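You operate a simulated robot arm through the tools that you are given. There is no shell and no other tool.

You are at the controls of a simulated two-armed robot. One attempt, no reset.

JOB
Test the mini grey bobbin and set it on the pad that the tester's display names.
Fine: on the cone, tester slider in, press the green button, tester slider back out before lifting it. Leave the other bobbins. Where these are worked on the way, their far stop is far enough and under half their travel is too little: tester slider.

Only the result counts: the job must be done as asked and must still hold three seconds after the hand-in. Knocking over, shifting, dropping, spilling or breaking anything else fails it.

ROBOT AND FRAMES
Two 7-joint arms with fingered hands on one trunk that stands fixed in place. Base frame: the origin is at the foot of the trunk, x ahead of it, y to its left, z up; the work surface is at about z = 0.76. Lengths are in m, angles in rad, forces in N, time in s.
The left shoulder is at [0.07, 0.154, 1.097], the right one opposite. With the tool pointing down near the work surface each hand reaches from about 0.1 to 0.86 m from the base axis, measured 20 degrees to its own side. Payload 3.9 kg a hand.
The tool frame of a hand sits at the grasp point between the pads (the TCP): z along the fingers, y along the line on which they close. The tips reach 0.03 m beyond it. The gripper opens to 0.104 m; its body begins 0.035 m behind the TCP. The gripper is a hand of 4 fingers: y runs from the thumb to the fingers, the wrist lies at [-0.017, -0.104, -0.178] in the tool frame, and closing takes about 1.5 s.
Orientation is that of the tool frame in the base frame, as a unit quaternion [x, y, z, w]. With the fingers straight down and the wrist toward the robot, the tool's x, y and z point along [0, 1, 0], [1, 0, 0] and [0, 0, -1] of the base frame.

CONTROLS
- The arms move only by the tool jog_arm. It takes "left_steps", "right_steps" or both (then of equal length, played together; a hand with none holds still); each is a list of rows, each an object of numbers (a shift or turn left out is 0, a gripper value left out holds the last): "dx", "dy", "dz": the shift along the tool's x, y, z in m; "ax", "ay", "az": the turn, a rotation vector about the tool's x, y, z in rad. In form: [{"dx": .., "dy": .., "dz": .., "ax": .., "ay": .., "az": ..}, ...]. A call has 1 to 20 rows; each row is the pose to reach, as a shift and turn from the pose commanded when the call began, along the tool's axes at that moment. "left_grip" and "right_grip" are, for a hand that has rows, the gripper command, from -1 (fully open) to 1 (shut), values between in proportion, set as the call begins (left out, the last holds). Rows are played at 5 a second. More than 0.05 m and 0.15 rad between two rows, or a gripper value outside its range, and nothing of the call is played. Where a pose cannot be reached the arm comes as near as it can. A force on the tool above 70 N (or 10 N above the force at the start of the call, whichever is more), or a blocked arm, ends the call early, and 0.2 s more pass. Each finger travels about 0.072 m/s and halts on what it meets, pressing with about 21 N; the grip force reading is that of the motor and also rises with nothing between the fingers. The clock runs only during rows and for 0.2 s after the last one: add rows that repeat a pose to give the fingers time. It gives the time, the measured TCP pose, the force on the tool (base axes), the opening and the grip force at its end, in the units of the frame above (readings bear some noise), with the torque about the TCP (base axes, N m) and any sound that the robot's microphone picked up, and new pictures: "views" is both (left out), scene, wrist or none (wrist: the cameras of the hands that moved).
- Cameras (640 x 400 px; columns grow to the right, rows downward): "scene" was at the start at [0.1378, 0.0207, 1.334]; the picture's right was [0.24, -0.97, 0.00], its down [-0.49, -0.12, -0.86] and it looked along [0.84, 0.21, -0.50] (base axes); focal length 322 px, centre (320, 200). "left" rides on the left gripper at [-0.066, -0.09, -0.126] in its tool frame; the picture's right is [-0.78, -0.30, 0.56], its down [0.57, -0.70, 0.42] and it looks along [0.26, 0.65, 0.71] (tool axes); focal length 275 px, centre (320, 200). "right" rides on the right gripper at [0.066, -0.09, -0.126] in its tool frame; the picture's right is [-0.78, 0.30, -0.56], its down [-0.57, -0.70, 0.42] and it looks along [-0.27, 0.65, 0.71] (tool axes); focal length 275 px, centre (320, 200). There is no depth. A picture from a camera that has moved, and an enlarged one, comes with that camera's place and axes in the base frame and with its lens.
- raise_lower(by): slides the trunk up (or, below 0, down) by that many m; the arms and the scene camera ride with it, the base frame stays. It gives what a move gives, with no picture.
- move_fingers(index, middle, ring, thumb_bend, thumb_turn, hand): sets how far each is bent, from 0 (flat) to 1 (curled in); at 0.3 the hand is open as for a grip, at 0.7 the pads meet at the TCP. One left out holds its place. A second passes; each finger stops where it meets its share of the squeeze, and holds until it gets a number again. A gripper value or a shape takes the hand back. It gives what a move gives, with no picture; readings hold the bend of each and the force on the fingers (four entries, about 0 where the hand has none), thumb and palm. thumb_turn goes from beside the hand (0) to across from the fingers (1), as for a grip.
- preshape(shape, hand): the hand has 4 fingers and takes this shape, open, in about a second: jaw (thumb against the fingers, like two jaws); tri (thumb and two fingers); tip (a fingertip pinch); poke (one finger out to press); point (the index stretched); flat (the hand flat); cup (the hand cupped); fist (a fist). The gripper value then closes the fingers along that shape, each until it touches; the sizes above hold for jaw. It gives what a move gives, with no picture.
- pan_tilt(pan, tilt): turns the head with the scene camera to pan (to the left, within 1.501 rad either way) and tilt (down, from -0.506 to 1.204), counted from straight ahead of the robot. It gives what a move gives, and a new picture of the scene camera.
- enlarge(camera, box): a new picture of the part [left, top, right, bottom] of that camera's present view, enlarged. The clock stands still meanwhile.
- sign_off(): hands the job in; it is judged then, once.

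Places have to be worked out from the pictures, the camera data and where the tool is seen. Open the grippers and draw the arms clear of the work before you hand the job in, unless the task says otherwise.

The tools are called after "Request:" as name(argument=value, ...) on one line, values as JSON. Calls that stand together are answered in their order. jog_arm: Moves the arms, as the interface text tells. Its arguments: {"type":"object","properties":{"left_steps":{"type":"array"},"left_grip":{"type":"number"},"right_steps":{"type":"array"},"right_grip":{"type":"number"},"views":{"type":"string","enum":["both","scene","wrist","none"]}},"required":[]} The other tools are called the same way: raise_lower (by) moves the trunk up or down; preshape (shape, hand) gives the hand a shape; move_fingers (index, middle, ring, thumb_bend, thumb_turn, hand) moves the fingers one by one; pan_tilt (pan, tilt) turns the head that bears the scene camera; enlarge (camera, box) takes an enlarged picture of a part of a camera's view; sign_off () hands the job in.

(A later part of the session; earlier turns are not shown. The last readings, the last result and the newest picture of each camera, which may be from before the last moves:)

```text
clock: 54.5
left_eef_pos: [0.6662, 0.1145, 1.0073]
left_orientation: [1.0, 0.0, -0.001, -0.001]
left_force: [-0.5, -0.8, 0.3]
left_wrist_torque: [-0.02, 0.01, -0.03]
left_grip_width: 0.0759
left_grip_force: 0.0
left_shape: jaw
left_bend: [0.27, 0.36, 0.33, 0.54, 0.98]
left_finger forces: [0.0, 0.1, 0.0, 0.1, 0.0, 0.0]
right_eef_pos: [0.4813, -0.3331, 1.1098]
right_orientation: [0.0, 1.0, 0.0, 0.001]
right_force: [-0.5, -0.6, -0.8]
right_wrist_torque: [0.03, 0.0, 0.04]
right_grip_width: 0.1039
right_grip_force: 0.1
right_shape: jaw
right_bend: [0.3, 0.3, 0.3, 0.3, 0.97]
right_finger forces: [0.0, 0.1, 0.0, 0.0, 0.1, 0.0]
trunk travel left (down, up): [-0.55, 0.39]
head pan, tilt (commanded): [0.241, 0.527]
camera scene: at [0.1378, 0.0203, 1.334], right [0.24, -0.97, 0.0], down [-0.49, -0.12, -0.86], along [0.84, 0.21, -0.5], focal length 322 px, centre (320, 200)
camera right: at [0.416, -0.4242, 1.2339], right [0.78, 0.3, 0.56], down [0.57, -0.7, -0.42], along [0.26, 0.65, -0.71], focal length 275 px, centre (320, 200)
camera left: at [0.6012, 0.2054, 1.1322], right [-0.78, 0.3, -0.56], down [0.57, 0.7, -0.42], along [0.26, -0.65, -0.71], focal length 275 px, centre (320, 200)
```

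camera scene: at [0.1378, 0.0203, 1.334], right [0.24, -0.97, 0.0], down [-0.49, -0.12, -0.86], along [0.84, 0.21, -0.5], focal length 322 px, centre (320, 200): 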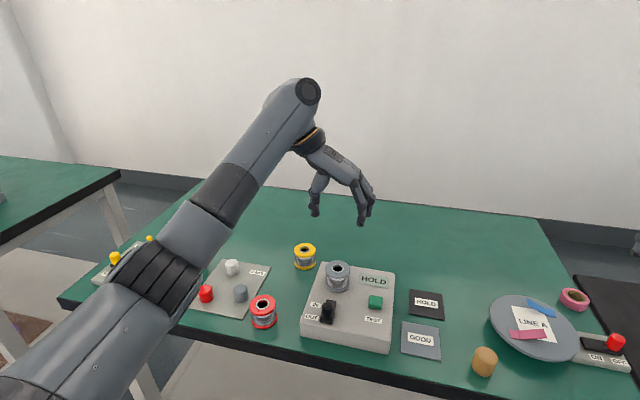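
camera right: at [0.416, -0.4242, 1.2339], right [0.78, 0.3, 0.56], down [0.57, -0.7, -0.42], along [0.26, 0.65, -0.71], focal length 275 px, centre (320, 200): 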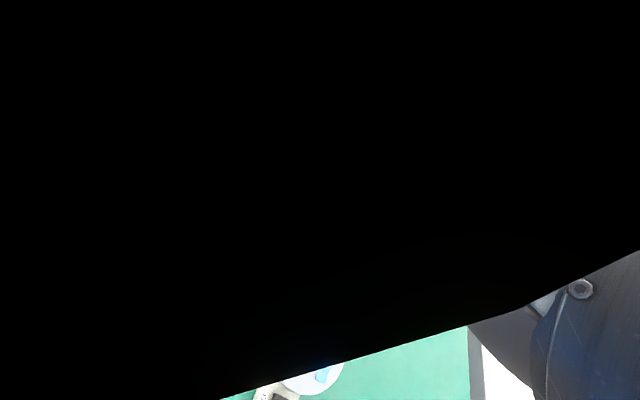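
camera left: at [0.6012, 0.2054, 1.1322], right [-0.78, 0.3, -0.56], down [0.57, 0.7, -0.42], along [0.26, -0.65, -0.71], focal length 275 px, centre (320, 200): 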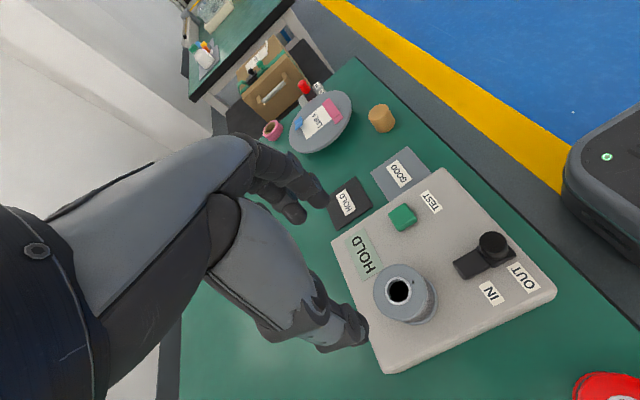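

The hand is above the bobbin in the same pose as at release. I descend to grasp height in steps.

Request:
jog_arm(left_steps=[{"dz": 0.03}, {"dz": 0.06}, {"dz": 0.09}, {"dz": 0.11}, {"dz": 0.125}, {"dz": 0.14}, {"dz": 0.152}, {"dz": 0.163}, {"dz": 0.163}], views="scene")

Request:
enlarge(camera="scene", box=[300, 235, 390, 315])

Request:
enlarge(camera="left", box=[240, 150, 440, 330])

```text
clock: 56.5
left_eef_pos: [0.6663, 0.1149, 0.8452]
left_orientation: [1.0, -0.001, 0.0, 0.0]
left_force: [-0.3, -0.1, -0.8]
left_wrist_torque: [-0.03, 0.02, 0.02]
left_grip_width: 0.0758
left_grip_force: 0.1
left_shape: jaw
left_bend: [0.27, 0.36, 0.33, 0.54, 0.98]
left_finger forces: [0.0, 0.0, 0.0, 0.1, 0.1, 0.1]
right_eef_pos: [0.4809, -0.3327, 1.1098]
right_orientation: [0.0, 1.0, 0.001, 0.0]
right_force: [0.2, 0.1, -0.1]
right_wrist_torque: [0.0, 0.05, 0.0]
right_grip_width: 0.1038
right_grip_force: 0.0
right_shape: jaw
right_bend: [0.3, 0.3, 0.3, 0.3, 0.97]
right_finger forces: [0.1, 0.0, 0.1, 0.0, 0.0, 0.1]
trunk travel left (down, up): [-0.55, 0.39]
head pan, tilt (commanded): [0.241, 0.527]
camera scene: at [0.1377, 0.0205, 1.334], right [0.24, -0.97, 0.0], down [-0.49, -0.12, -0.86], along [0.84, 0.21, -0.5], focal length 322 px, centre (320, 200)
```

scene: 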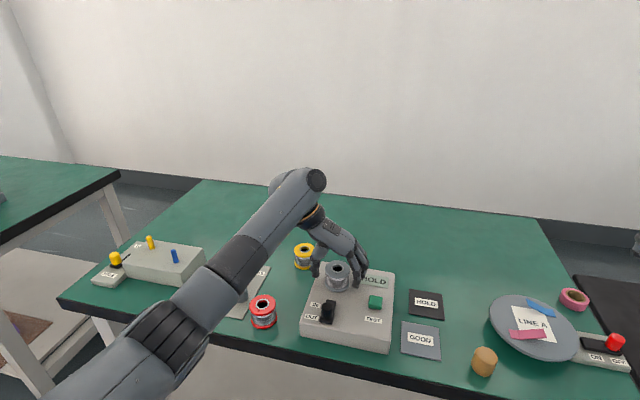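

```text
5.00 times, centred on (345, 275) of scene
camera zoom: at [0.1377, 0.0205, 1.334], right [0.24, -0.97, 0.0], down [-0.49, -0.12, -0.86], along [0.84, 0.21, -0.5], focal length 1611 px, centre (195, -175)
```

zoom: 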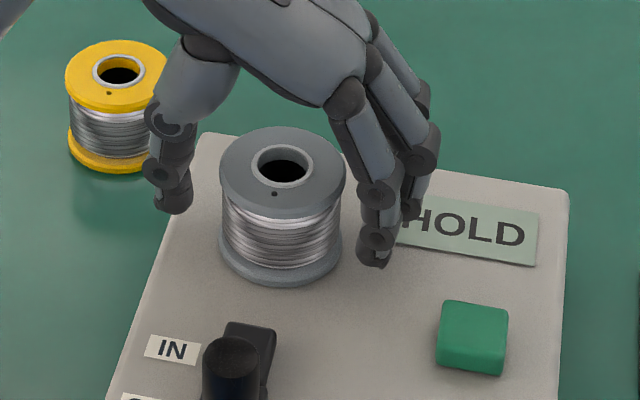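

```text
2.22 times, centred on (340, 240) of left
camera zoom: at [0.6011, 0.2052, 0.969], right [-0.78, 0.3, -0.56], down [0.57, 0.7, -0.42], along [0.26, -0.65, -0.71], focal length 612 px, centre (276, 111)
```

zoom: 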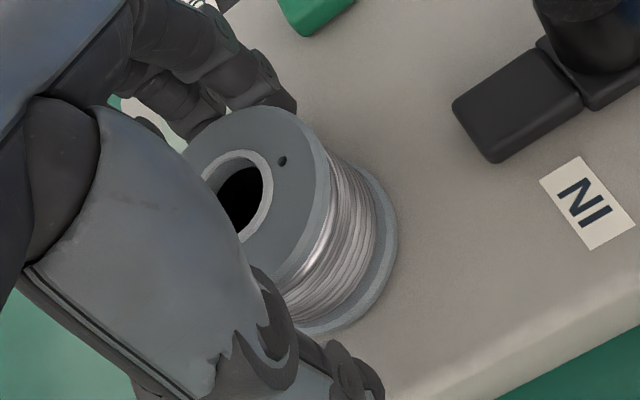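

The view matches the one at release, with the bobbin centred between thumb and fingers. I close the grip.

Request:
jog_arm(left_steps=[{"dz": 0}, {"dz": 0}, {"dz": 0}, {"dz": 0}, {"dz": 0}, {"dz": 0}, {"dz": 0}, {"dz": 0}], left_grip=1, views="none")

Request:
enlarge(camera="scene", box=[300, 235, 390, 315])

```text
clock: 58.3
left_eef_pos: [0.668, 0.1132, 0.8436]
left_orientation: [1.0, 0.001, 0.0, 0.001]
left_force: [0.1, -0.1, 0.2]
left_wrist_torque: [0.04, -0.01, -0.01]
left_grip_width: 0.045
left_grip_force: 21.5
left_shape: jaw
left_bend: [0.74, 0.47, 0.5, 0.72, 1.0]
left_finger forces: [11.1, 7.1, 0.0, 0.0, 17.9, 0.0]
right_eef_pos: [0.4813, -0.3327, 1.1087]
right_orientation: [0.0, 1.0, -0.001, 0.0]
right_force: [0.3, -0.4, -0.6]
right_wrist_torque: [0.0, -0.01, 0.01]
right_grip_width: 0.1039
right_grip_force: 0.0
right_shape: jaw
right_bend: [0.3, 0.3, 0.3, 0.3, 0.97]
right_finger forces: [0.1, 0.0, 0.1, 0.0, 0.0, 0.0]
trunk travel left (down, up): [-0.55, 0.39]
head pan, tilt (commanded): [0.241, 0.527]
```

```text
5.00 times, centred on (345, 275) of scene
camera zoom: at [0.138, 0.0205, 1.3339], right [0.24, -0.97, 0.0], down [-0.49, -0.12, -0.86], along [0.84, 0.21, -0.5], focal length 1611 px, centre (195, -175)
```

zoom: 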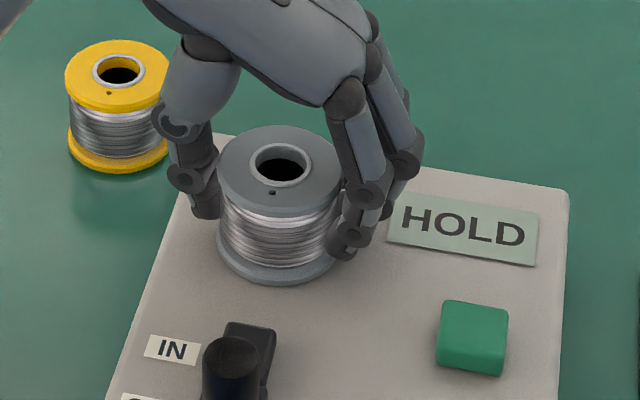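

The grip is the same as before (thumb 18 N). I lift straight up off the cone.

Request:
jog_arm(left_steps=[{"dz": -0.008}, {"dz": -0.016}, {"dz": -0.026}, {"dz": -0.045}, {"dz": -0.07}, {"dz": -0.095}, {"dz": -0.095}], views="scene")

Request:
enlarge(camera="scene", box=[290, 200, 450, 340])

```text
clock: 59.9
left_eef_pos: [0.667, 0.114, 0.9383]
left_orientation: [1.0, -0.001, -0.001, 0.0]
left_force: [0.3, 0.4, -1.3]
left_wrist_torque: [-0.01, -0.03, -0.02]
left_grip_width: 0.0452
left_grip_force: 20.9
left_shape: jaw
left_bend: [0.74, 0.47, 0.5, 0.72, 1.0]
left_finger forces: [11.0, 7.1, 0.0, 0.0, 18.0, 0.1]
right_eef_pos: [0.4816, -0.334, 1.1101]
right_orientation: [-0.001, 1.0, 0.0, 0.0]
right_force: [0.2, -0.1, 0.9]
right_wrist_torque: [-0.01, -0.02, 0.0]
right_grip_width: 0.1038
right_grip_force: 0.2
right_shape: jaw
right_bend: [0.3, 0.3, 0.3, 0.3, 0.97]
right_finger forces: [0.0, 0.1, 0.0, 0.0, 0.0, 0.1]
trunk travel left (down, up): [-0.55, 0.39]
head pan, tilt (commanded): [0.241, 0.527]
camera scene: at [0.1383, 0.0206, 1.3339], right [0.24, -0.97, 0.0], down [-0.49, -0.12, -0.86], along [0.84, 0.21, -0.5], focal length 322 px, centre (320, 200)
```

scene: 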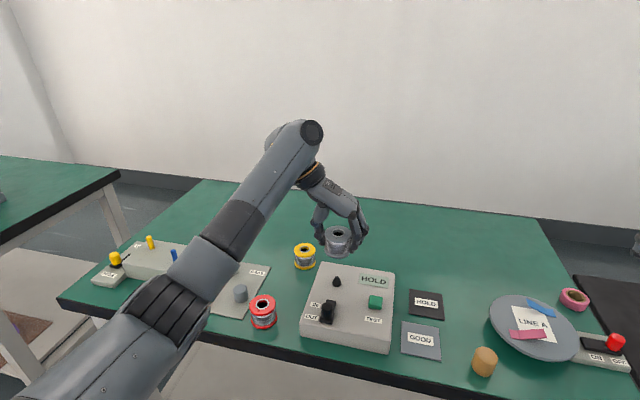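

```text
2.86 times, centred on (370, 270) of scene
camera zoom: at [0.1383, 0.0206, 1.3339], right [0.24, -0.97, 0.0], down [-0.49, -0.12, -0.86], along [0.84, 0.21, -0.5], focal length 921 px, centre (177, 0)
```

zoom: 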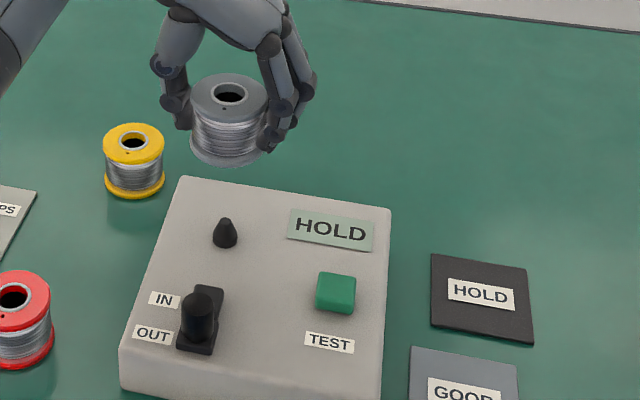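

The bobbin came off cleanly and the tester hasn't moved. I carry it sideways to above the HOLD pad.

Request:
jog_arm(left_steps=[{"dx": 0.003, "dy": 0.02}, {"dx": 0.006, "dy": 0.045}, {"dx": 0.009, "dy": 0.07}, {"dx": 0.013, "dy": 0.1}, {"dx": 0.017, "dy": 0.13}, {"dx": 0.021, "dy": 0.16}, {"dx": 0.024, "dy": 0.185}, {"dx": 0.027, "dy": 0.203}, {"dx": 0.027, "dy": 0.203}], views="both")

Request:
enlarge(camera="scene", box=[370, 200, 500, 340])

Request:
enlarge(camera="left", box=[200, 100, 460, 340])

```text
clock: 61.9
left_eef_pos: [0.6841, -0.0863, 0.9342]
left_orientation: [1.0, 0.0, 0.0, 0.0]
left_force: [0.9, 0.5, -1.6]
left_wrist_torque: [-0.04, -0.02, -0.02]
left_grip_width: 0.0446
left_grip_force: 20.8
left_shape: jaw
left_bend: [0.74, 0.47, 0.5, 0.72, 1.0]
left_finger forces: [11.2, 7.0, 0.1, 0.0, 17.9, 0.0]
left hand out of reach, approached as far as the arm can: row 8, 9
right_eef_pos: [0.4811, -0.3327, 1.1102]
right_orientation: [0.0, 1.0, -0.001, 0.0]
right_force: [-0.3, 0.7, -0.4]
right_wrist_torque: [-0.01, 0.02, 0.0]
right_grip_width: 0.1037
right_grip_force: 0.1
right_shape: jaw
right_bend: [0.3, 0.3, 0.3, 0.3, 0.97]
right_finger forces: [0.1, 0.0, 0.0, 0.1, 0.0, 0.0]
trunk travel left (down, up): [-0.55, 0.39]
head pan, tilt (commanded): [0.241, 0.527]
camera scene: at [0.1384, 0.0208, 1.3339], right [0.24, -0.97, 0.0], down [-0.49, -0.12, -0.86], along [0.84, 0.21, -0.5], focal length 322 px, centre (320, 200)
camera left: at [0.6183, 0.0057, 1.0596], right [-0.78, 0.3, -0.56], down [0.57, 0.7, -0.42], along [0.26, -0.65, -0.71], focal length 275 px, centre (320, 200)
```

scene: 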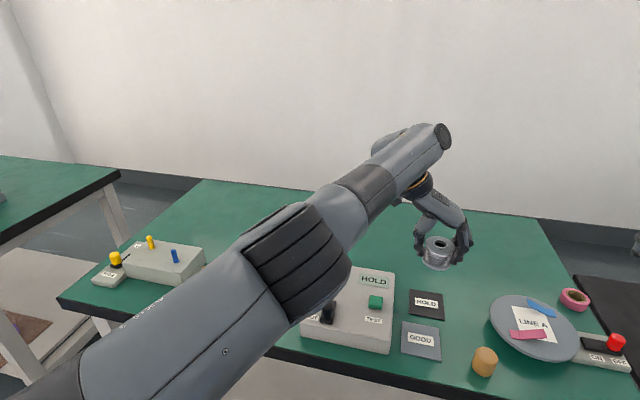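
left: 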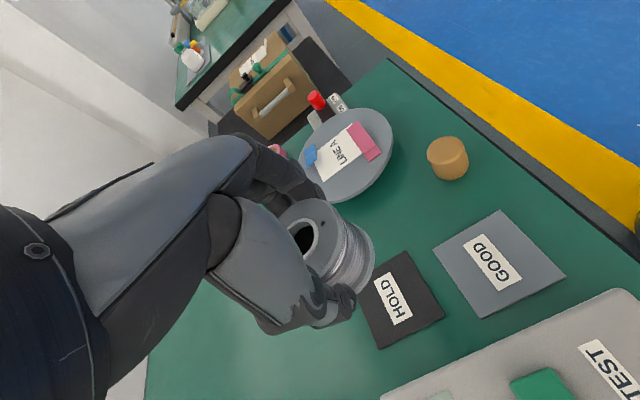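

```text
2.86 times, centred on (435, 270) of scene
camera zoom: at [0.1384, 0.0208, 1.3339], right [0.24, -0.97, 0.0], down [-0.49, -0.12, -0.86], along [0.84, 0.21, -0.5], focal length 921 px, centre (-9, 0)
```

zoom: 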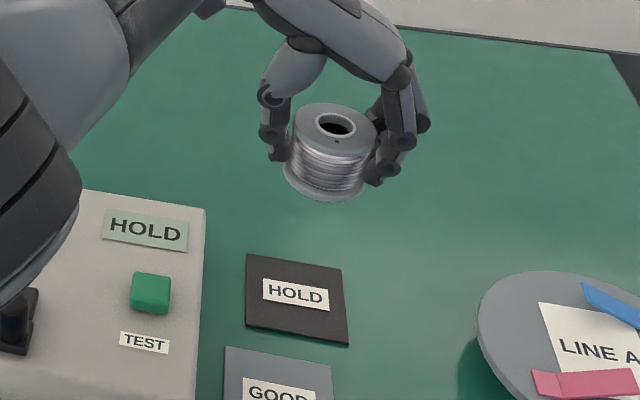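

```text
1.67 times, centred on (330, 220) of left
camera zoom: at [0.6183, 0.0057, 1.0596], right [-0.78, 0.3, -0.56], down [0.57, 0.7, -0.42], along [0.26, -0.65, -0.71], focal length 459 px, centre (303, 167)
```

zoom: 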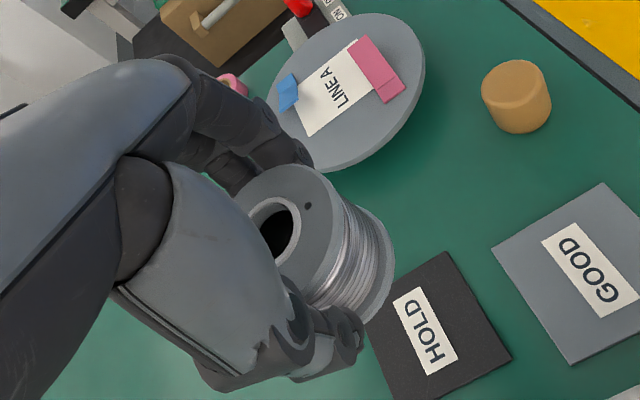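

The left arm hits its reach limit at x≈0.684 in this wrist yaw. Turning the hand partway back toward wrist-at-robot should gain reach, so I rotate about the vertical in place at this height.

Request:
jog_arm(left_steps=[{"az": -0.12}, {"az": -0.24}, {"az": -0.36}, {"az": -0.48}, {"az": -0.6}, {"az": -0.72}, {"az": -0.72}], views="both")

Request:
enlarge(camera="scene", box=[370, 200, 500, 340])

Request:
enlarge(camera="left", box=[200, 100, 460, 340])

```text
clock: 63.5
left_eef_pos: [0.6846, -0.0868, 0.9334]
left_orientation: [1.0, 0.03, -0.001, 0.001]
left_force: [-0.5, -0.2, -1.3]
left_wrist_torque: [0.0, -0.01, 0.0]
left_grip_width: 0.0446
left_grip_force: 21.2
left_shape: jaw
left_bend: [0.74, 0.47, 0.5, 0.72, 1.0]
left_finger forces: [11.2, 7.2, 0.0, 0.1, 17.8, 0.1]
left hand out of reach, approached as far as the arm can: row 1, 2, 3, 4, 5, 6, 7
right_eef_pos: [0.4824, -0.3335, 1.1088]
right_orientation: [0.0, 1.0, 0.0, -0.001]
right_force: [-0.6, 0.7, -0.1]
right_wrist_torque: [-0.01, -0.01, -0.02]
right_grip_width: 0.1035
right_grip_force: 0.1
right_shape: jaw
right_bend: [0.3, 0.3, 0.3, 0.3, 0.97]
right_finger forces: [0.0, 0.0, 0.1, 0.1, 0.0, 0.1]
trunk travel left (down, up): [-0.55, 0.39]
head pan, tilt (commanded): [0.241, 0.527]
camera scene: at [0.1381, 0.0204, 1.3339], right [0.24, -0.97, 0.0], down [-0.49, -0.12, -0.86], along [0.84, 0.21, -0.5], focal length 322 px, centre (320, 200)
camera left: at [0.6134, 0.0013, 1.0596], right [-0.79, 0.25, -0.56], down [0.53, 0.73, -0.42], along [0.3, -0.63, -0.71], focal length 275 px, centre (320, 200)
```

scene: 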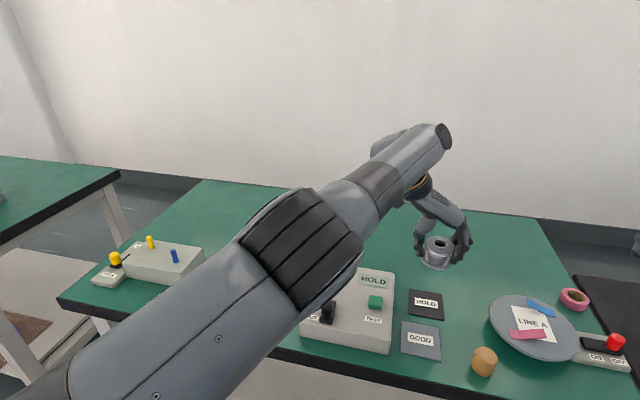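
left: 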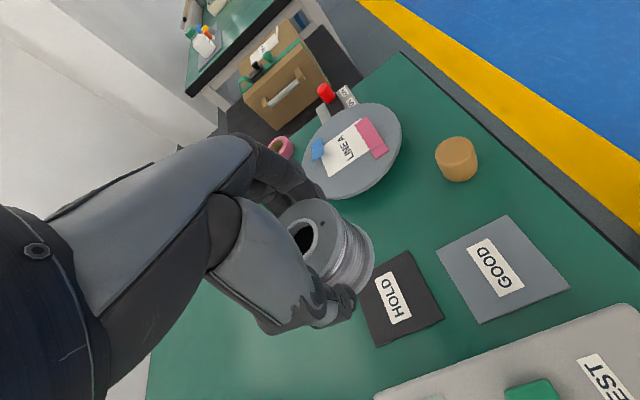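

```text
2.86 times, centred on (435, 270) of scene
camera zoom: at [0.1381, 0.0204, 1.3339], right [0.24, -0.97, 0.0], down [-0.49, -0.12, -0.86], along [0.84, 0.21, -0.5], focal length 921 px, centre (-9, 0)
```

zoom: 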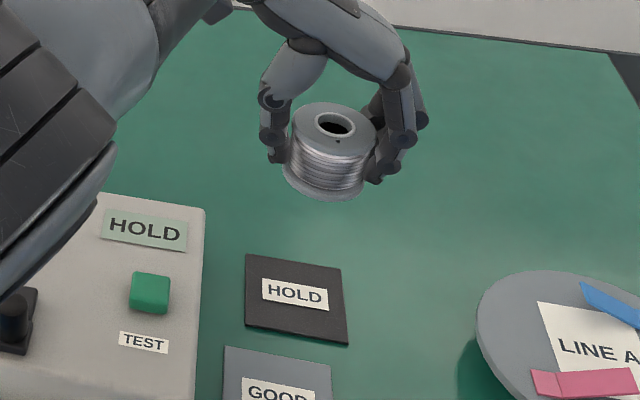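

```text
1.67 times, centred on (330, 220) of left
camera zoom: at [0.6134, 0.0013, 1.0596], right [-0.79, 0.25, -0.56], down [0.53, 0.73, -0.42], along [0.3, -0.63, -0.71], focal length 459 px, centre (303, 167)
```

zoom: 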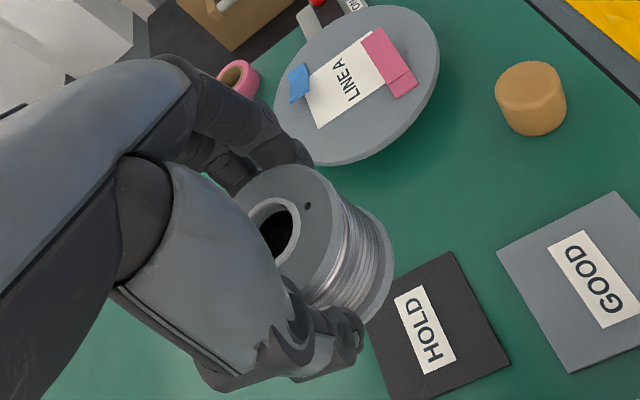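

It barely rotated, so a joint limit is in the way here. I back off toward +y first, where the arm has more freedom, and see which yaw it takes.

Request:
jog_arm(left_steps=[{"dy": -0.02}, {"dy": -0.04}, {"dy": -0.06}, {"dy": -0.08}, {"dy": -0.1}, {"dy": -0.1}], views="scene")

```text
clock: 64.9
left_eef_pos: [0.6834, -0.0862, 0.9344]
left_orientation: [1.0, 0.029, 0.0, 0.0]
left_force: [0.2, -0.5, -1.3]
left_wrist_torque: [0.02, 0.02, -0.02]
left_grip_width: 0.0447
left_grip_force: 21.2
left_shape: jaw
left_bend: [0.74, 0.47, 0.5, 0.72, 1.0]
left_finger forces: [11.2, 7.1, 0.1, 0.0, 17.9, 0.1]
left hand out of reach, approached as far as the arm can: row 1, 2, 3, 4, 5, 6
right_eef_pos: [0.4802, -0.3337, 1.1097]
right_orientation: [-0.001, 1.0, 0.0, 0.001]
right_force: [-0.8, 0.1, -0.6]
right_wrist_torque: [0.03, 0.03, -0.01]
right_grip_width: 0.1037
right_grip_force: 0.0
right_shape: jaw
right_bend: [0.3, 0.3, 0.3, 0.3, 0.97]
right_finger forces: [0.0, 0.0, 0.0, 0.0, 0.1, 0.0]
trunk travel left (down, up): [-0.55, 0.39]
head pan, tilt (commanded): [0.241, 0.527]
camera scene: at [0.138, 0.0203, 1.3339], right [0.24, -0.97, 0.0], down [-0.49, -0.12, -0.86], along [0.84, 0.21, -0.5], focal length 322 px, centre (320, 200)
```

scene: 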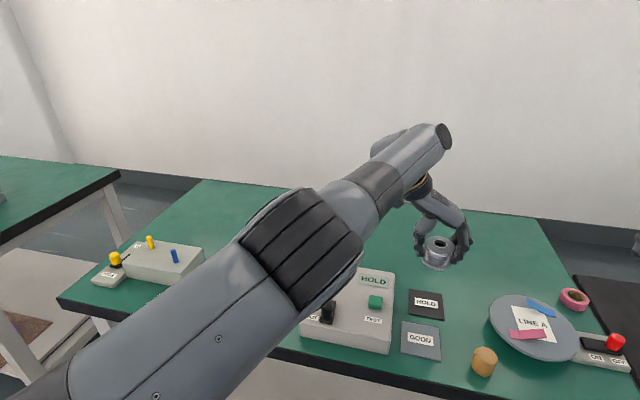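

The commanded yaw itself is infeasible here, so the arm stays put. I undo the last shift and the rotation to return to the previous well-defined pose.

Request:
jog_arm(left_steps=[{"dy": 0.02, "az": 0.12}, {"dy": 0.04, "az": 0.24}, {"dy": 0.06, "az": 0.36}, {"dy": 0.08, "az": 0.48}, {"dy": 0.1, "az": 0.6}, {"dy": 0.1, "az": 0.72}, {"dy": 0.1, "az": 0.72}], views="none")

```text
clock: 66.5
left_eef_pos: [0.5993, -0.1374, 0.9249]
left_orientation: [0.949, -0.314, 0.017, 0.007]
left_force: [0.7, 0.9, -1.9]
left_wrist_torque: [-0.02, 0.01, -0.01]
left_grip_width: 0.0443
left_grip_force: 20.6
left_shape: jaw
left_bend: [0.74, 0.47, 0.5, 0.72, 1.0]
left_finger forces: [12.1, 7.2, 0.0, 0.0, 18.8, 0.0]
left hand out of reach, approached as far as the arm can: row 1, 2, 3, 4, 5, 6, 7
right_eef_pos: [0.4825, -0.3324, 1.1089]
right_orientation: [-0.002, 1.0, -0.001, -0.001]
right_force: [0.0, 0.2, 0.2]
right_wrist_torque: [-0.01, 0.03, -0.02]
right_grip_width: 0.1037
right_grip_force: 0.0
right_shape: jaw
right_bend: [0.3, 0.3, 0.3, 0.3, 0.97]
right_finger forces: [0.0, 0.0, 0.1, 0.1, 0.0, 0.0]
trunk travel left (down, up): [-0.55, 0.39]
head pan, tilt (commanded): [0.241, 0.527]
```

The hand moved to (0.599, −0.137) with a different yaw, holding the bobbin with no contact forces. I check the pictures before doing anything else.

Request:
enlarge(camera="scene", box=[0, 0, 640, 400])

Request:
enlarge(camera="left", box=[0, 0, 640, 400])

```text
1.00 times, centred on (320, 200) of scene (not enlarged: the box is as wide or as high as the picture)
camera zoom: at [0.1389, 0.0213, 1.3338], right [0.24, -0.97, 0.0], down [-0.49, -0.12, -0.86], along [0.84, 0.21, -0.5], focal length 322 px, centre (320, 200)
```

zoom: 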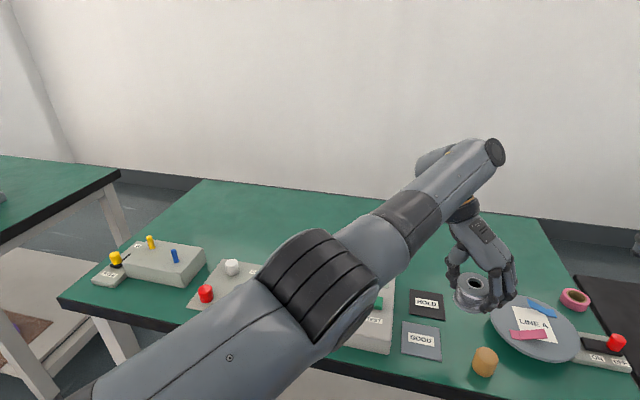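

```text
1.00 times, centred on (320, 200) of left (not enlarged: the box is as wide or as high as the picture)
camera zoom: at [0.5969, -0.0222, 1.0465], right [-0.43, 0.69, -0.59], down [0.89, 0.21, -0.4], along [-0.15, -0.69, -0.7], focal length 275 px, centre (320, 200)
```

zoom: 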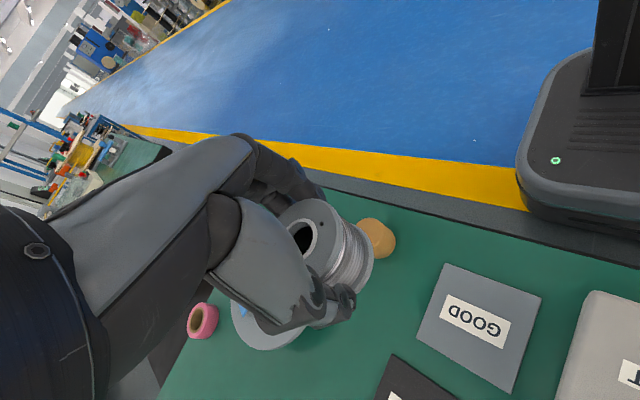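

The hand hangs free above the table to the right, and the bobbin is still held. I make a small move back (toward the tester, undoing yaw) to learn which reference pose the controller is using.

Request:
jog_arm(left_steps=[{"dy": -0.015, "dx": -0.004, "az": -0.06}, {"dy": -0.03, "dx": -0.008, "az": -0.12}, {"dy": -0.03, "dx": -0.008, "az": -0.12}], views="none")

```text
clock: 67.3
left_eef_pos: [0.6106, -0.1109, 0.9236]
left_orientation: [0.964, -0.267, -0.001, -0.001]
left_force: [-0.1, 0.5, -1.1]
left_wrist_torque: [0.0, 0.02, 0.01]
left_grip_width: 0.0444
left_grip_force: 21.0
left_shape: jaw
left_bend: [0.74, 0.47, 0.5, 0.72, 1.0]
left_finger forces: [12.2, 7.4, 0.0, 0.0, 18.8, 0.0]
left hand out of reach, approached as far as the arm can: row 1
right_eef_pos: [0.4811, -0.3342, 1.1095]
right_orientation: [0.0, 1.0, 0.001, -0.001]
right_force: [-0.1, 0.4, -0.5]
right_wrist_torque: [-0.01, 0.0, -0.03]
right_grip_width: 0.1039
right_grip_force: 0.1
right_shape: jaw
right_bend: [0.3, 0.3, 0.3, 0.3, 0.97]
right_finger forces: [0.0, 0.0, 0.1, 0.1, 0.0, 0.0]
trunk travel left (down, up): [-0.55, 0.39]
head pan, tilt (commanded): [0.241, 0.527]
```

Now it's clear: the reference is the achieved pose, and the hand is level again. I carry the bobbin back toward the tester at height, restoring the earlier yaw.

Request:
jog_arm(left_steps=[{"dx": -0.0066, "dy": -0.0272, "dz": -0.002, "az": -0.09}, {"dx": -0.0132, "dy": -0.0543, "dz": -0.004, "az": -0.18}, {"dx": -0.0198, "dy": -0.0815, "dz": -0.006, "az": -0.27}, {"dx": -0.0263, "dy": -0.1086, "dz": -0.008, "az": -0.36}, {"dx": -0.0329, "dy": -0.1358, "dz": -0.01, "az": -0.45}, {"dx": -0.0395, "dy": -0.1629, "dz": -0.012, "az": -0.54}, {"dx": -0.0395, "dy": -0.1629, "dz": -0.012, "az": -0.54}], views="scene")

```text
clock: 68.9
left_eef_pos: [0.6176, -0.1028, 0.9286]
left_orientation: [0.968, -0.252, 0.006, 0.002]
left_force: [1.1, 0.0, -1.6]
left_wrist_torque: [-0.02, -0.01, 0.01]
left_grip_width: 0.0443
left_grip_force: 21.6
left_shape: jaw
left_bend: [0.74, 0.47, 0.5, 0.72, 1.0]
left_finger forces: [12.1, 7.3, 0.0, 0.0, 18.9, 0.1]
left hand out of reach, approached as far as the arm can: row 1, 2, 3, 4, 5, 6, 7
right_eef_pos: [0.4815, -0.334, 1.1097]
right_orientation: [0.0, 1.0, 0.0, 0.001]
right_force: [0.0, 0.1, 0.1]
right_wrist_torque: [-0.02, -0.01, -0.01]
right_grip_width: 0.1038
right_grip_force: 0.1
right_shape: jaw
right_bend: [0.3, 0.3, 0.3, 0.3, 0.97]
right_finger forces: [0.0, 0.0, 0.0, 0.0, 0.0, 0.1]
trunk travel left (down, up): [-0.55, 0.39]
head pan, tilt (commanded): [0.241, 0.527]
camera scene: at [0.138, 0.0203, 1.3339], right [0.24, -0.97, 0.0], down [-0.49, -0.12, -0.86], along [0.84, 0.21, -0.5], focal length 322 px, centre (320, 200)
```

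scene: 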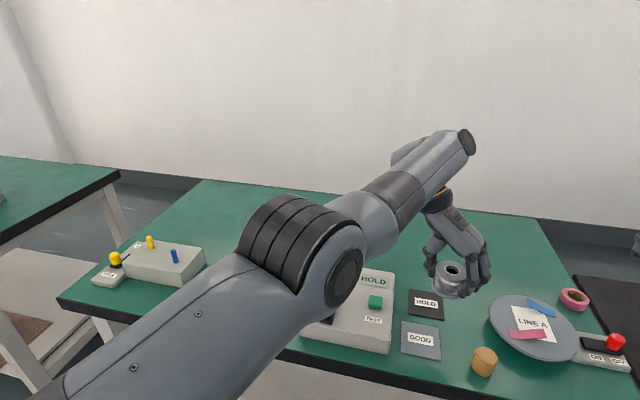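

The arm looks nearly straight (elbow stretched), which stalls the motion. I try a small pure pull-back toward the robot to let the elbow bend again.

Request:
jog_arm(left_steps=[{"dx": -0.0087, "dy": 0.0049}, {"dx": -0.0175, "dy": 0.0098}, {"dx": -0.0262, "dy": 0.0146}, {"dx": -0.035, "dy": 0.0195}, {"dx": -0.035, "dy": 0.0195}], views="none")

```text
clock: 70.1
left_eef_pos: [0.6179, -0.1017, 0.9277]
left_orientation: [0.968, -0.251, 0.006, 0.001]
left_force: [-0.6, 0.3, -0.4]
left_wrist_torque: [0.01, 0.01, 0.01]
left_grip_width: 0.0439
left_grip_force: 21.0
left_shape: jaw
left_bend: [0.74, 0.47, 0.5, 0.72, 1.0]
left_finger forces: [12.1, 7.2, 0.1, 0.0, 18.8, 0.0]
left hand out of reach, approached as far as the arm can: row 1, 2, 3, 4, 5
right_eef_pos: [0.4812, -0.3323, 1.11]
right_orientation: [-0.001, 1.0, 0.0, -0.001]
right_force: [0.1, 0.3, 0.1]
right_wrist_torque: [0.03, -0.03, 0.0]
right_grip_width: 0.1038
right_grip_force: 0.0
right_shape: jaw
right_bend: [0.3, 0.3, 0.3, 0.3, 0.97]
right_finger forces: [0.0, 0.0, 0.1, 0.0, 0.0, 0.0]
trunk travel left (down, up): [-0.55, 0.39]
head pan, tilt (commanded): [0.241, 0.527]
```

No movement that way. Lifting should flex the elbow instead of stretching it, so I try a straight upward move, which is free space.

Request:
jog_arm(left_steps=[{"dz": -0.02}, {"dz": -0.04}, {"dz": -0.06}, {"dz": -0.08}, {"dz": -0.1}, {"dz": -0.1}], views="scene")

```text
clock: 71.5
left_eef_pos: [0.6162, -0.1028, 1.0289]
left_orientation: [0.968, -0.252, 0.005, 0.002]
left_force: [-0.2, -0.2, -1.0]
left_wrist_torque: [0.0, 0.0, 0.0]
left_grip_width: 0.0445
left_grip_force: 20.9
left_shape: jaw
left_bend: [0.74, 0.47, 0.5, 0.72, 1.0]
left_finger forces: [12.1, 7.3, 0.1, 0.1, 18.9, 0.0]
right_eef_pos: [0.4812, -0.3331, 1.1101]
right_orientation: [0.0, 1.0, 0.001, 0.0]
right_force: [0.0, 0.5, -0.3]
right_wrist_torque: [0.01, 0.01, -0.01]
right_grip_width: 0.1038
right_grip_force: 0.1
right_shape: jaw
right_bend: [0.3, 0.3, 0.3, 0.3, 0.97]
right_finger forces: [0.0, 0.1, 0.0, 0.0, 0.0, 0.0]
trunk travel left (down, up): [-0.55, 0.39]
head pan, tilt (commanded): [0.241, 0.527]
camera scene: at [0.1381, 0.0202, 1.3339], right [0.24, -0.97, 0.0], down [-0.49, -0.12, -0.86], along [0.84, 0.21, -0.5], focal length 322 px, centre (320, 200)
```

scene: 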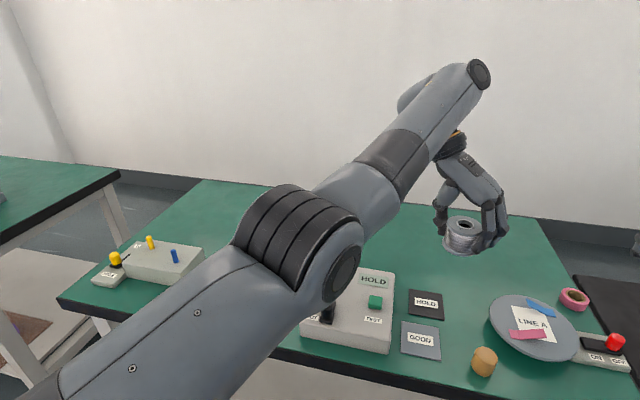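

Upward motion works freely. From here I move back toward the robot and to the left without turning yet.

Request:
jog_arm(left_steps=[{"dx": -0.0136, "dy": -0.0039}, {"dx": -0.0272, "dy": -0.0077}, {"dx": -0.0409, "dy": -0.0116}, {"dx": -0.0545, "dy": -0.0154}, {"dx": -0.0681, "dy": -0.0193}, {"dx": -0.0681, "dy": -0.0193}], views="none")

```text
clock: 72.9
left_eef_pos: [0.5677, -0.0529, 1.0266]
left_orientation: [0.968, -0.253, 0.005, 0.002]
left_force: [0.3, -0.4, -1.8]
left_wrist_torque: [0.03, 0.04, -0.02]
left_grip_width: 0.0444
left_grip_force: 21.1
left_shape: jaw
left_bend: [0.74, 0.47, 0.5, 0.72, 1.0]
left_finger forces: [12.1, 7.2, 0.0, 0.0, 18.8, 0.0]
right_eef_pos: [0.4807, -0.3339, 1.1088]
right_orientation: [0.0, 1.0, 0.0, -0.001]
right_force: [0.8, 0.8, -0.4]
right_wrist_torque: [-0.02, 0.02, -0.02]
right_grip_width: 0.1038
right_grip_force: 0.0
right_shape: jaw
right_bend: [0.3, 0.3, 0.3, 0.3, 0.97]
right_finger forces: [0.1, 0.0, 0.0, 0.0, 0.1, 0.0]
trunk travel left (down, up): [-0.55, 0.39]
head pan, tilt (commanded): [0.241, 0.527]
```

That worked. Now I rotate the hand back toward wrist-at-robot in place, high above the table.

Request:
jog_arm(left_steps=[{"az": -0.12}, {"az": -0.24}, {"az": -0.36}, {"az": -0.48}, {"az": -0.6}, {"az": -0.72}, {"az": -0.72}], views="scene")

```text
clock: 74.5
left_eef_pos: [0.5671, -0.053, 1.028]
left_orientation: [0.994, 0.106, 0.004, 0.003]
left_force: [0.1, -0.4, -1.0]
left_wrist_torque: [-0.01, 0.0, 0.0]
left_grip_width: 0.0443
left_grip_force: 21.1
left_shape: jaw
left_bend: [0.74, 0.47, 0.5, 0.72, 1.0]
left_finger forces: [12.1, 7.3, 0.1, 0.1, 18.8, 0.0]
right_eef_pos: [0.4812, -0.3329, 1.1091]
right_orientation: [0.0, 1.0, 0.0, -0.001]
right_force: [-0.6, -0.4, 0.9]
right_wrist_torque: [0.0, 0.02, 0.01]
right_grip_width: 0.104
right_grip_force: 0.1
right_shape: jaw
right_bend: [0.3, 0.3, 0.3, 0.3, 0.97]
right_finger forces: [0.0, 0.0, 0.1, 0.0, 0.1, 0.1]
trunk travel left (down, up): [-0.55, 0.39]
head pan, tilt (commanded): [0.241, 0.527]
camera scene: at [0.1381, 0.0203, 1.3339], right [0.24, -0.97, 0.0], down [-0.49, -0.12, -0.86], along [0.84, 0.21, -0.5], focal length 322 px, centre (320, 200)
```

scene: 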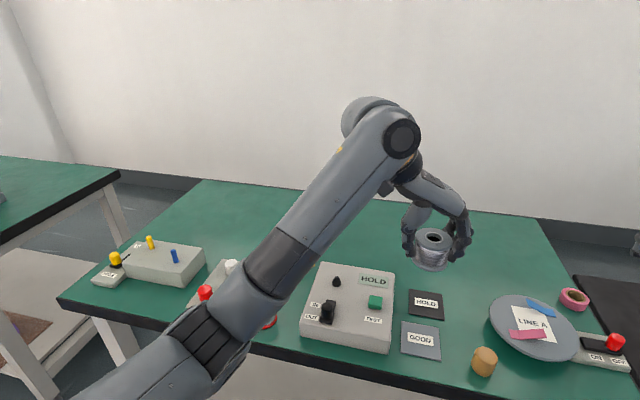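

The arm has a normal bent posture again and the yaw is about −78°. I turn another 0.6 rad toward wrist-at-robot.

Request:
jog_arm(left_steps=[{"az": -0.12}, {"az": -0.24}, {"az": -0.36}, {"az": -0.48}, {"az": -0.6}, {"az": -0.7}, {"az": -0.7}], views="none")

```text
clock: 76.1
left_eef_pos: [0.567, -0.0514, 1.0273]
left_orientation: [0.898, 0.441, 0.003, 0.005]
left_force: [0.6, -0.1, -1.7]
left_wrist_torque: [-0.01, -0.01, 0.02]
left_grip_width: 0.0444
left_grip_force: 21.1
left_shape: jaw
left_bend: [0.74, 0.47, 0.5, 0.72, 1.0]
left_finger forces: [12.1, 7.2, 0.1, 0.1, 18.7, 0.1]
right_eef_pos: [0.4806, -0.334, 1.1091]
right_orientation: [0.001, 1.0, 0.0, 0.0]
right_force: [-0.2, -0.1, -0.1]
right_wrist_torque: [0.01, 0.04, 0.01]
right_grip_width: 0.1038
right_grip_force: 0.1
right_shape: jaw
right_bend: [0.3, 0.3, 0.3, 0.3, 0.97]
right_finger forces: [0.0, 0.1, 0.1, 0.1, 0.1, 0.0]
trunk travel left (down, up): [-0.55, 0.39]
head pan, tilt (commanded): [0.241, 0.527]
```

The yaw is now about −38° with everything level. I move toward the HOLD pad and down to about 0.94.

Request:
jog_arm(left_steps=[{"dx": 0.0081, "dy": 0.0205, "dz": 0.01}, {"dx": 0.0161, "dy": 0.041, "dz": 0.022}, {"dx": 0.0242, "dy": 0.0616, "dz": 0.036}, {"dx": 0.0322, "dy": 0.0821, "dz": 0.052}, {"dx": 0.0403, "dy": 0.1026, "dz": 0.07}, {"dx": 0.0483, "dy": 0.1231, "dz": 0.087}, {"dx": 0.0483, "dy": 0.1231, "dz": 0.087}], views="both")

Request:
enlarge(camera="scene", box=[360, 180, 520, 340])

Request:
enlarge(camera="left", box=[200, 100, 500, 360])

```text
clock: 77.7
left_eef_pos: [0.6958, -0.0899, 0.9414]
left_orientation: [0.898, 0.44, 0.003, 0.005]
left_force: [-0.1, -0.3, -0.7]
left_wrist_torque: [-0.01, 0.0, -0.02]
left_grip_width: 0.0443
left_grip_force: 21.0
left_shape: jaw
left_bend: [0.74, 0.47, 0.5, 0.72, 1.0]
left_finger forces: [12.1, 7.4, 0.0, 0.1, 18.8, 0.0]
right_eef_pos: [0.4802, -0.3331, 1.1096]
right_orientation: [0.0, 1.0, 0.0, 0.0]
right_force: [-0.5, 0.2, 0.2]
right_wrist_torque: [-0.02, -0.05, 0.0]
right_grip_width: 0.1038
right_grip_force: 0.0
right_shape: jaw
right_bend: [0.3, 0.3, 0.3, 0.3, 0.97]
right_finger forces: [0.0, 0.0, 0.1, 0.1, 0.1, 0.0]
trunk travel left (down, up): [-0.55, 0.39]
head pan, tilt (commanded): [0.241, 0.527]
camera scene: at [0.1375, 0.0207, 1.334], right [0.24, -0.97, 0.0], down [-0.49, -0.12, -0.86], along [0.84, 0.21, -0.5], focal length 322 px, centre (320, 200)
camera left: at [0.5829, -0.0853, 1.0652], right [-0.7, -0.43, -0.56], down [-0.2, 0.88, -0.43], along [0.68, -0.19, -0.71], focal length 275 px, centre (320, 200)
```

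scene: 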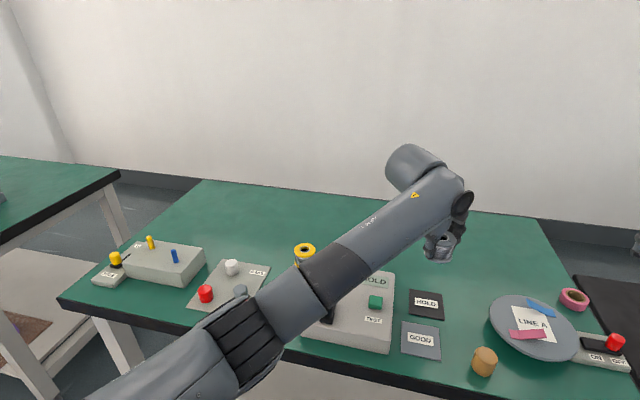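
left: 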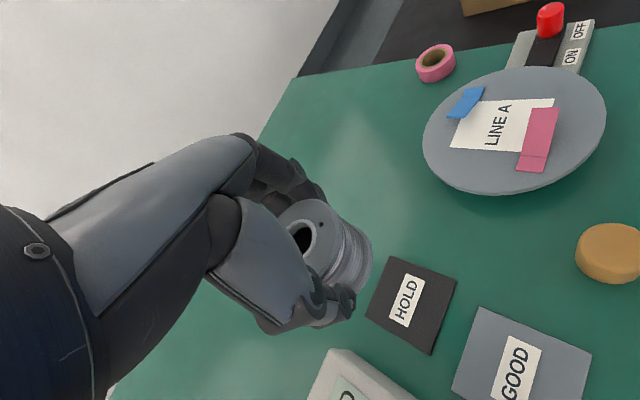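

```text
2.50 times, centred on (440, 260) of scene
camera zoom: at [0.1375, 0.0207, 1.334], right [0.24, -0.97, 0.0], down [-0.49, -0.12, -0.86], along [0.84, 0.21, -0.5], focal length 806 px, centre (20, 50)
```

zoom: 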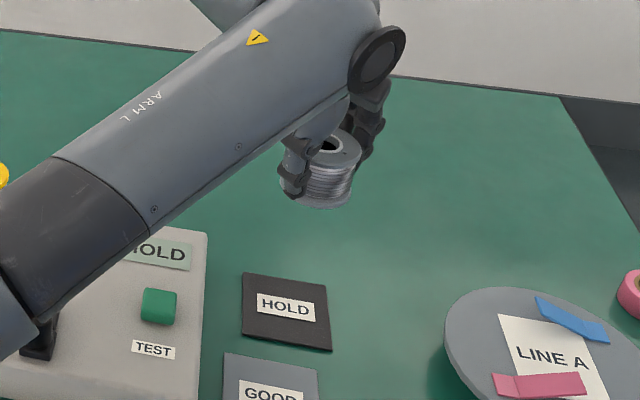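

```text
1.54 times, centred on (350, 230) of left
camera zoom: at [0.5829, -0.0853, 1.0652], right [-0.7, -0.43, -0.56], down [-0.2, 0.88, -0.43], along [0.68, -0.19, -0.71], focal length 424 px, centre (274, 154)
```

zoom: 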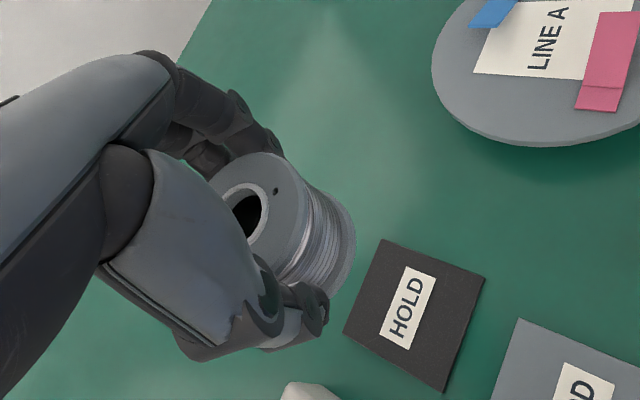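

I'm over the pad at (0.696, −0.090), with the bobbin a few mm off the pad centre in the scene view. I correct that and the small tilt while descending in stages.

Request:
jog_arm(left_steps=[{"dx": 0.0013, "dy": -0.0048, "dz": 0.02, "ax": 0.0117}, {"dx": 0.0013, "dy": -0.0048, "dz": 0.045, "ax": 0.0117}, {"dx": 0.0013, "dy": -0.0048, "dz": 0.07, "ax": 0.0117}, {"dx": 0.0013, "dy": -0.0048, "dz": 0.09, "ax": 0.0117}, {"dx": 0.0013, "dy": -0.0048, "dz": 0.105, "ax": 0.0117}, {"dx": 0.0013, "dy": -0.0048, "dz": 0.105, "ax": 0.0117}], views="both")

Request:
enlarge(camera="scene", box=[370, 220, 490, 340])

Request:
enlarge(camera="left", box=[240, 140, 500, 360])

```text
clock: 79.1
left_eef_pos: [0.6933, -0.0863, 0.8363]
left_orientation: [0.898, 0.44, 0.001, 0.0]
left_force: [0.9, 0.0, -1.2]
left_wrist_torque: [0.02, -0.02, 0.0]
left_grip_width: 0.0441
left_grip_force: 21.1
left_shape: jaw
left_bend: [0.74, 0.47, 0.5, 0.72, 1.0]
left_finger forces: [12.0, 7.4, 0.0, 0.1, 18.7, 0.0]
right_eef_pos: [0.4803, -0.3329, 1.1103]
right_orientation: [0.0, 1.0, 0.0, 0.0]
right_force: [-0.8, 0.1, 0.2]
right_wrist_torque: [-0.01, -0.02, -0.01]
right_grip_width: 0.104
right_grip_force: 0.1
right_shape: jaw
right_bend: [0.3, 0.3, 0.3, 0.3, 0.97]
right_finger forces: [0.0, 0.0, 0.0, 0.0, 0.0, 0.0]
trunk travel left (down, up): [-0.55, 0.39]
head pan, tilt (commanded): [0.241, 0.527]
camera scene: at [0.1379, 0.0204, 1.3339], right [0.24, -0.97, 0.0], down [-0.49, -0.12, -0.86], along [0.84, 0.21, -0.5], focal length 322 px, centre (320, 200)
camera left: at [0.5825, -0.0828, 0.9614], right [-0.71, -0.43, -0.56], down [-0.2, 0.88, -0.42], along [0.68, -0.19, -0.71], focal length 275 px, centre (320, 200)
```

scene: 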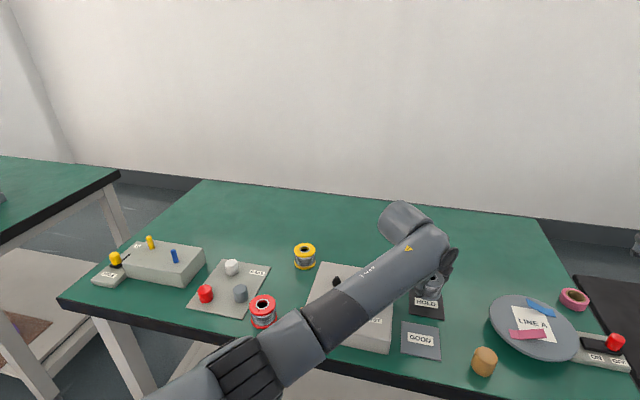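
left: 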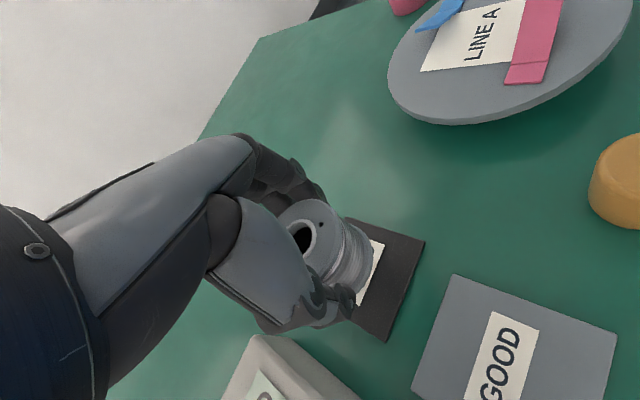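

```text
3.33 times, centred on (430, 280) of scene
camera zoom: at [0.1379, 0.0204, 1.3339], right [0.24, -0.97, 0.0], down [-0.49, -0.12, -0.86], along [0.84, 0.21, -0.5], focal length 1074 px, centre (-47, -67)
```

zoom: 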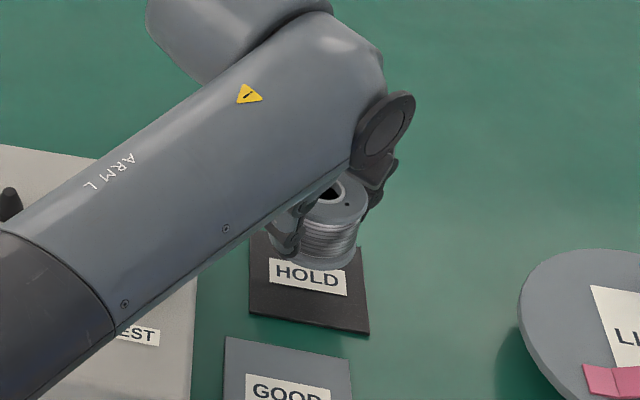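

```text
1.82 times, centred on (370, 250) of left
camera zoom: at [0.5825, -0.0828, 0.9614], right [-0.71, -0.43, -0.56], down [-0.2, 0.88, -0.42], along [0.68, -0.19, -0.71], focal length 500 px, centre (229, 109)
```

zoom: 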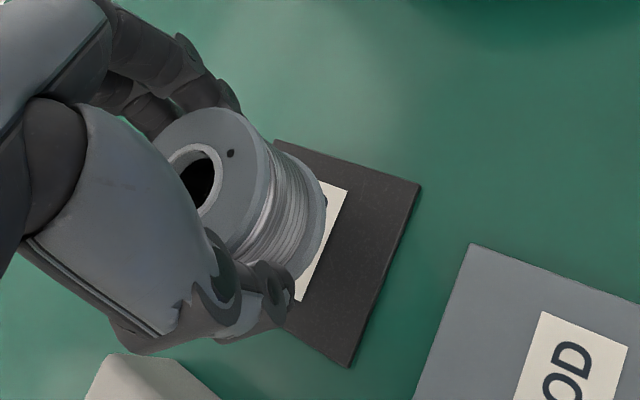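

The bobbin centre is now within about 2 mm of the pad centre. I lower it the last 3 cm gently.

Request:
jog_arm(left_steps=[{"dz": 0.01}, {"dz": 0.02}, {"dz": 0.026}, {"dz": 0.03}, {"dz": 0.03}], views="none")

```text
clock: 80.3
left_eef_pos: [0.6929, -0.0872, 0.8072]
left_orientation: [0.898, 0.44, 0.001, -0.001]
left_force: [0.4, 0.7, -1.6]
left_wrist_torque: [0.03, 0.01, -0.02]
left_grip_width: 0.0443
left_grip_force: 20.4
left_shape: jaw
left_bend: [0.74, 0.47, 0.5, 0.72, 1.0]
left_finger forces: [12.0, 7.4, 0.1, 0.0, 18.8, 0.0]
right_eef_pos: [0.4814, -0.3318, 1.1093]
right_orientation: [0.0, 1.0, 0.001, 0.0]
right_force: [-0.2, 0.4, 0.2]
right_wrist_torque: [0.0, 0.0, -0.04]
right_grip_width: 0.1039
right_grip_force: 0.0
right_shape: jaw
right_bend: [0.3, 0.3, 0.3, 0.3, 0.97]
right_finger forces: [0.1, 0.0, 0.1, 0.0, 0.0, 0.1]
trunk travel left (down, up): [-0.55, 0.39]
head pan, tilt (commanded): [0.241, 0.527]
```

No contact yet at z=0.807. I continue in 2 mm steps.

Request:
jog_arm(left_steps=[{"dz": 0.0015}, {"dz": 0.003}, {"dz": 0.0045}, {"dz": 0.0045}], views="none")

```text
clock: 81.3
left_eef_pos: [0.6936, -0.0871, 0.8031]
left_orientation: [0.898, 0.44, 0.0, -0.001]
left_force: [0.1, -0.9, 0.6]
left_wrist_torque: [-0.02, -0.05, -0.01]
left_grip_width: 0.0441
left_grip_force: 21.1
left_shape: jaw
left_bend: [0.74, 0.47, 0.5, 0.72, 1.0]
left_finger forces: [12.3, 7.6, 0.0, 0.0, 18.8, 0.0]
right_eef_pos: [0.4796, -0.334, 1.1091]
right_orientation: [0.0, 1.0, 0.0, 0.0]
right_force: [0.7, 0.2, 0.2]
right_wrist_torque: [-0.02, -0.03, 0.05]
right_grip_width: 0.1037
right_grip_force: 0.1
right_shape: jaw
right_bend: [0.3, 0.3, 0.3, 0.3, 0.97]
right_finger forces: [0.0, 0.1, 0.0, 0.1, 0.1, 0.0]
trunk travel left (down, up): [-0.55, 0.39]
head pan, tilt (commanded): [0.241, 0.527]
```

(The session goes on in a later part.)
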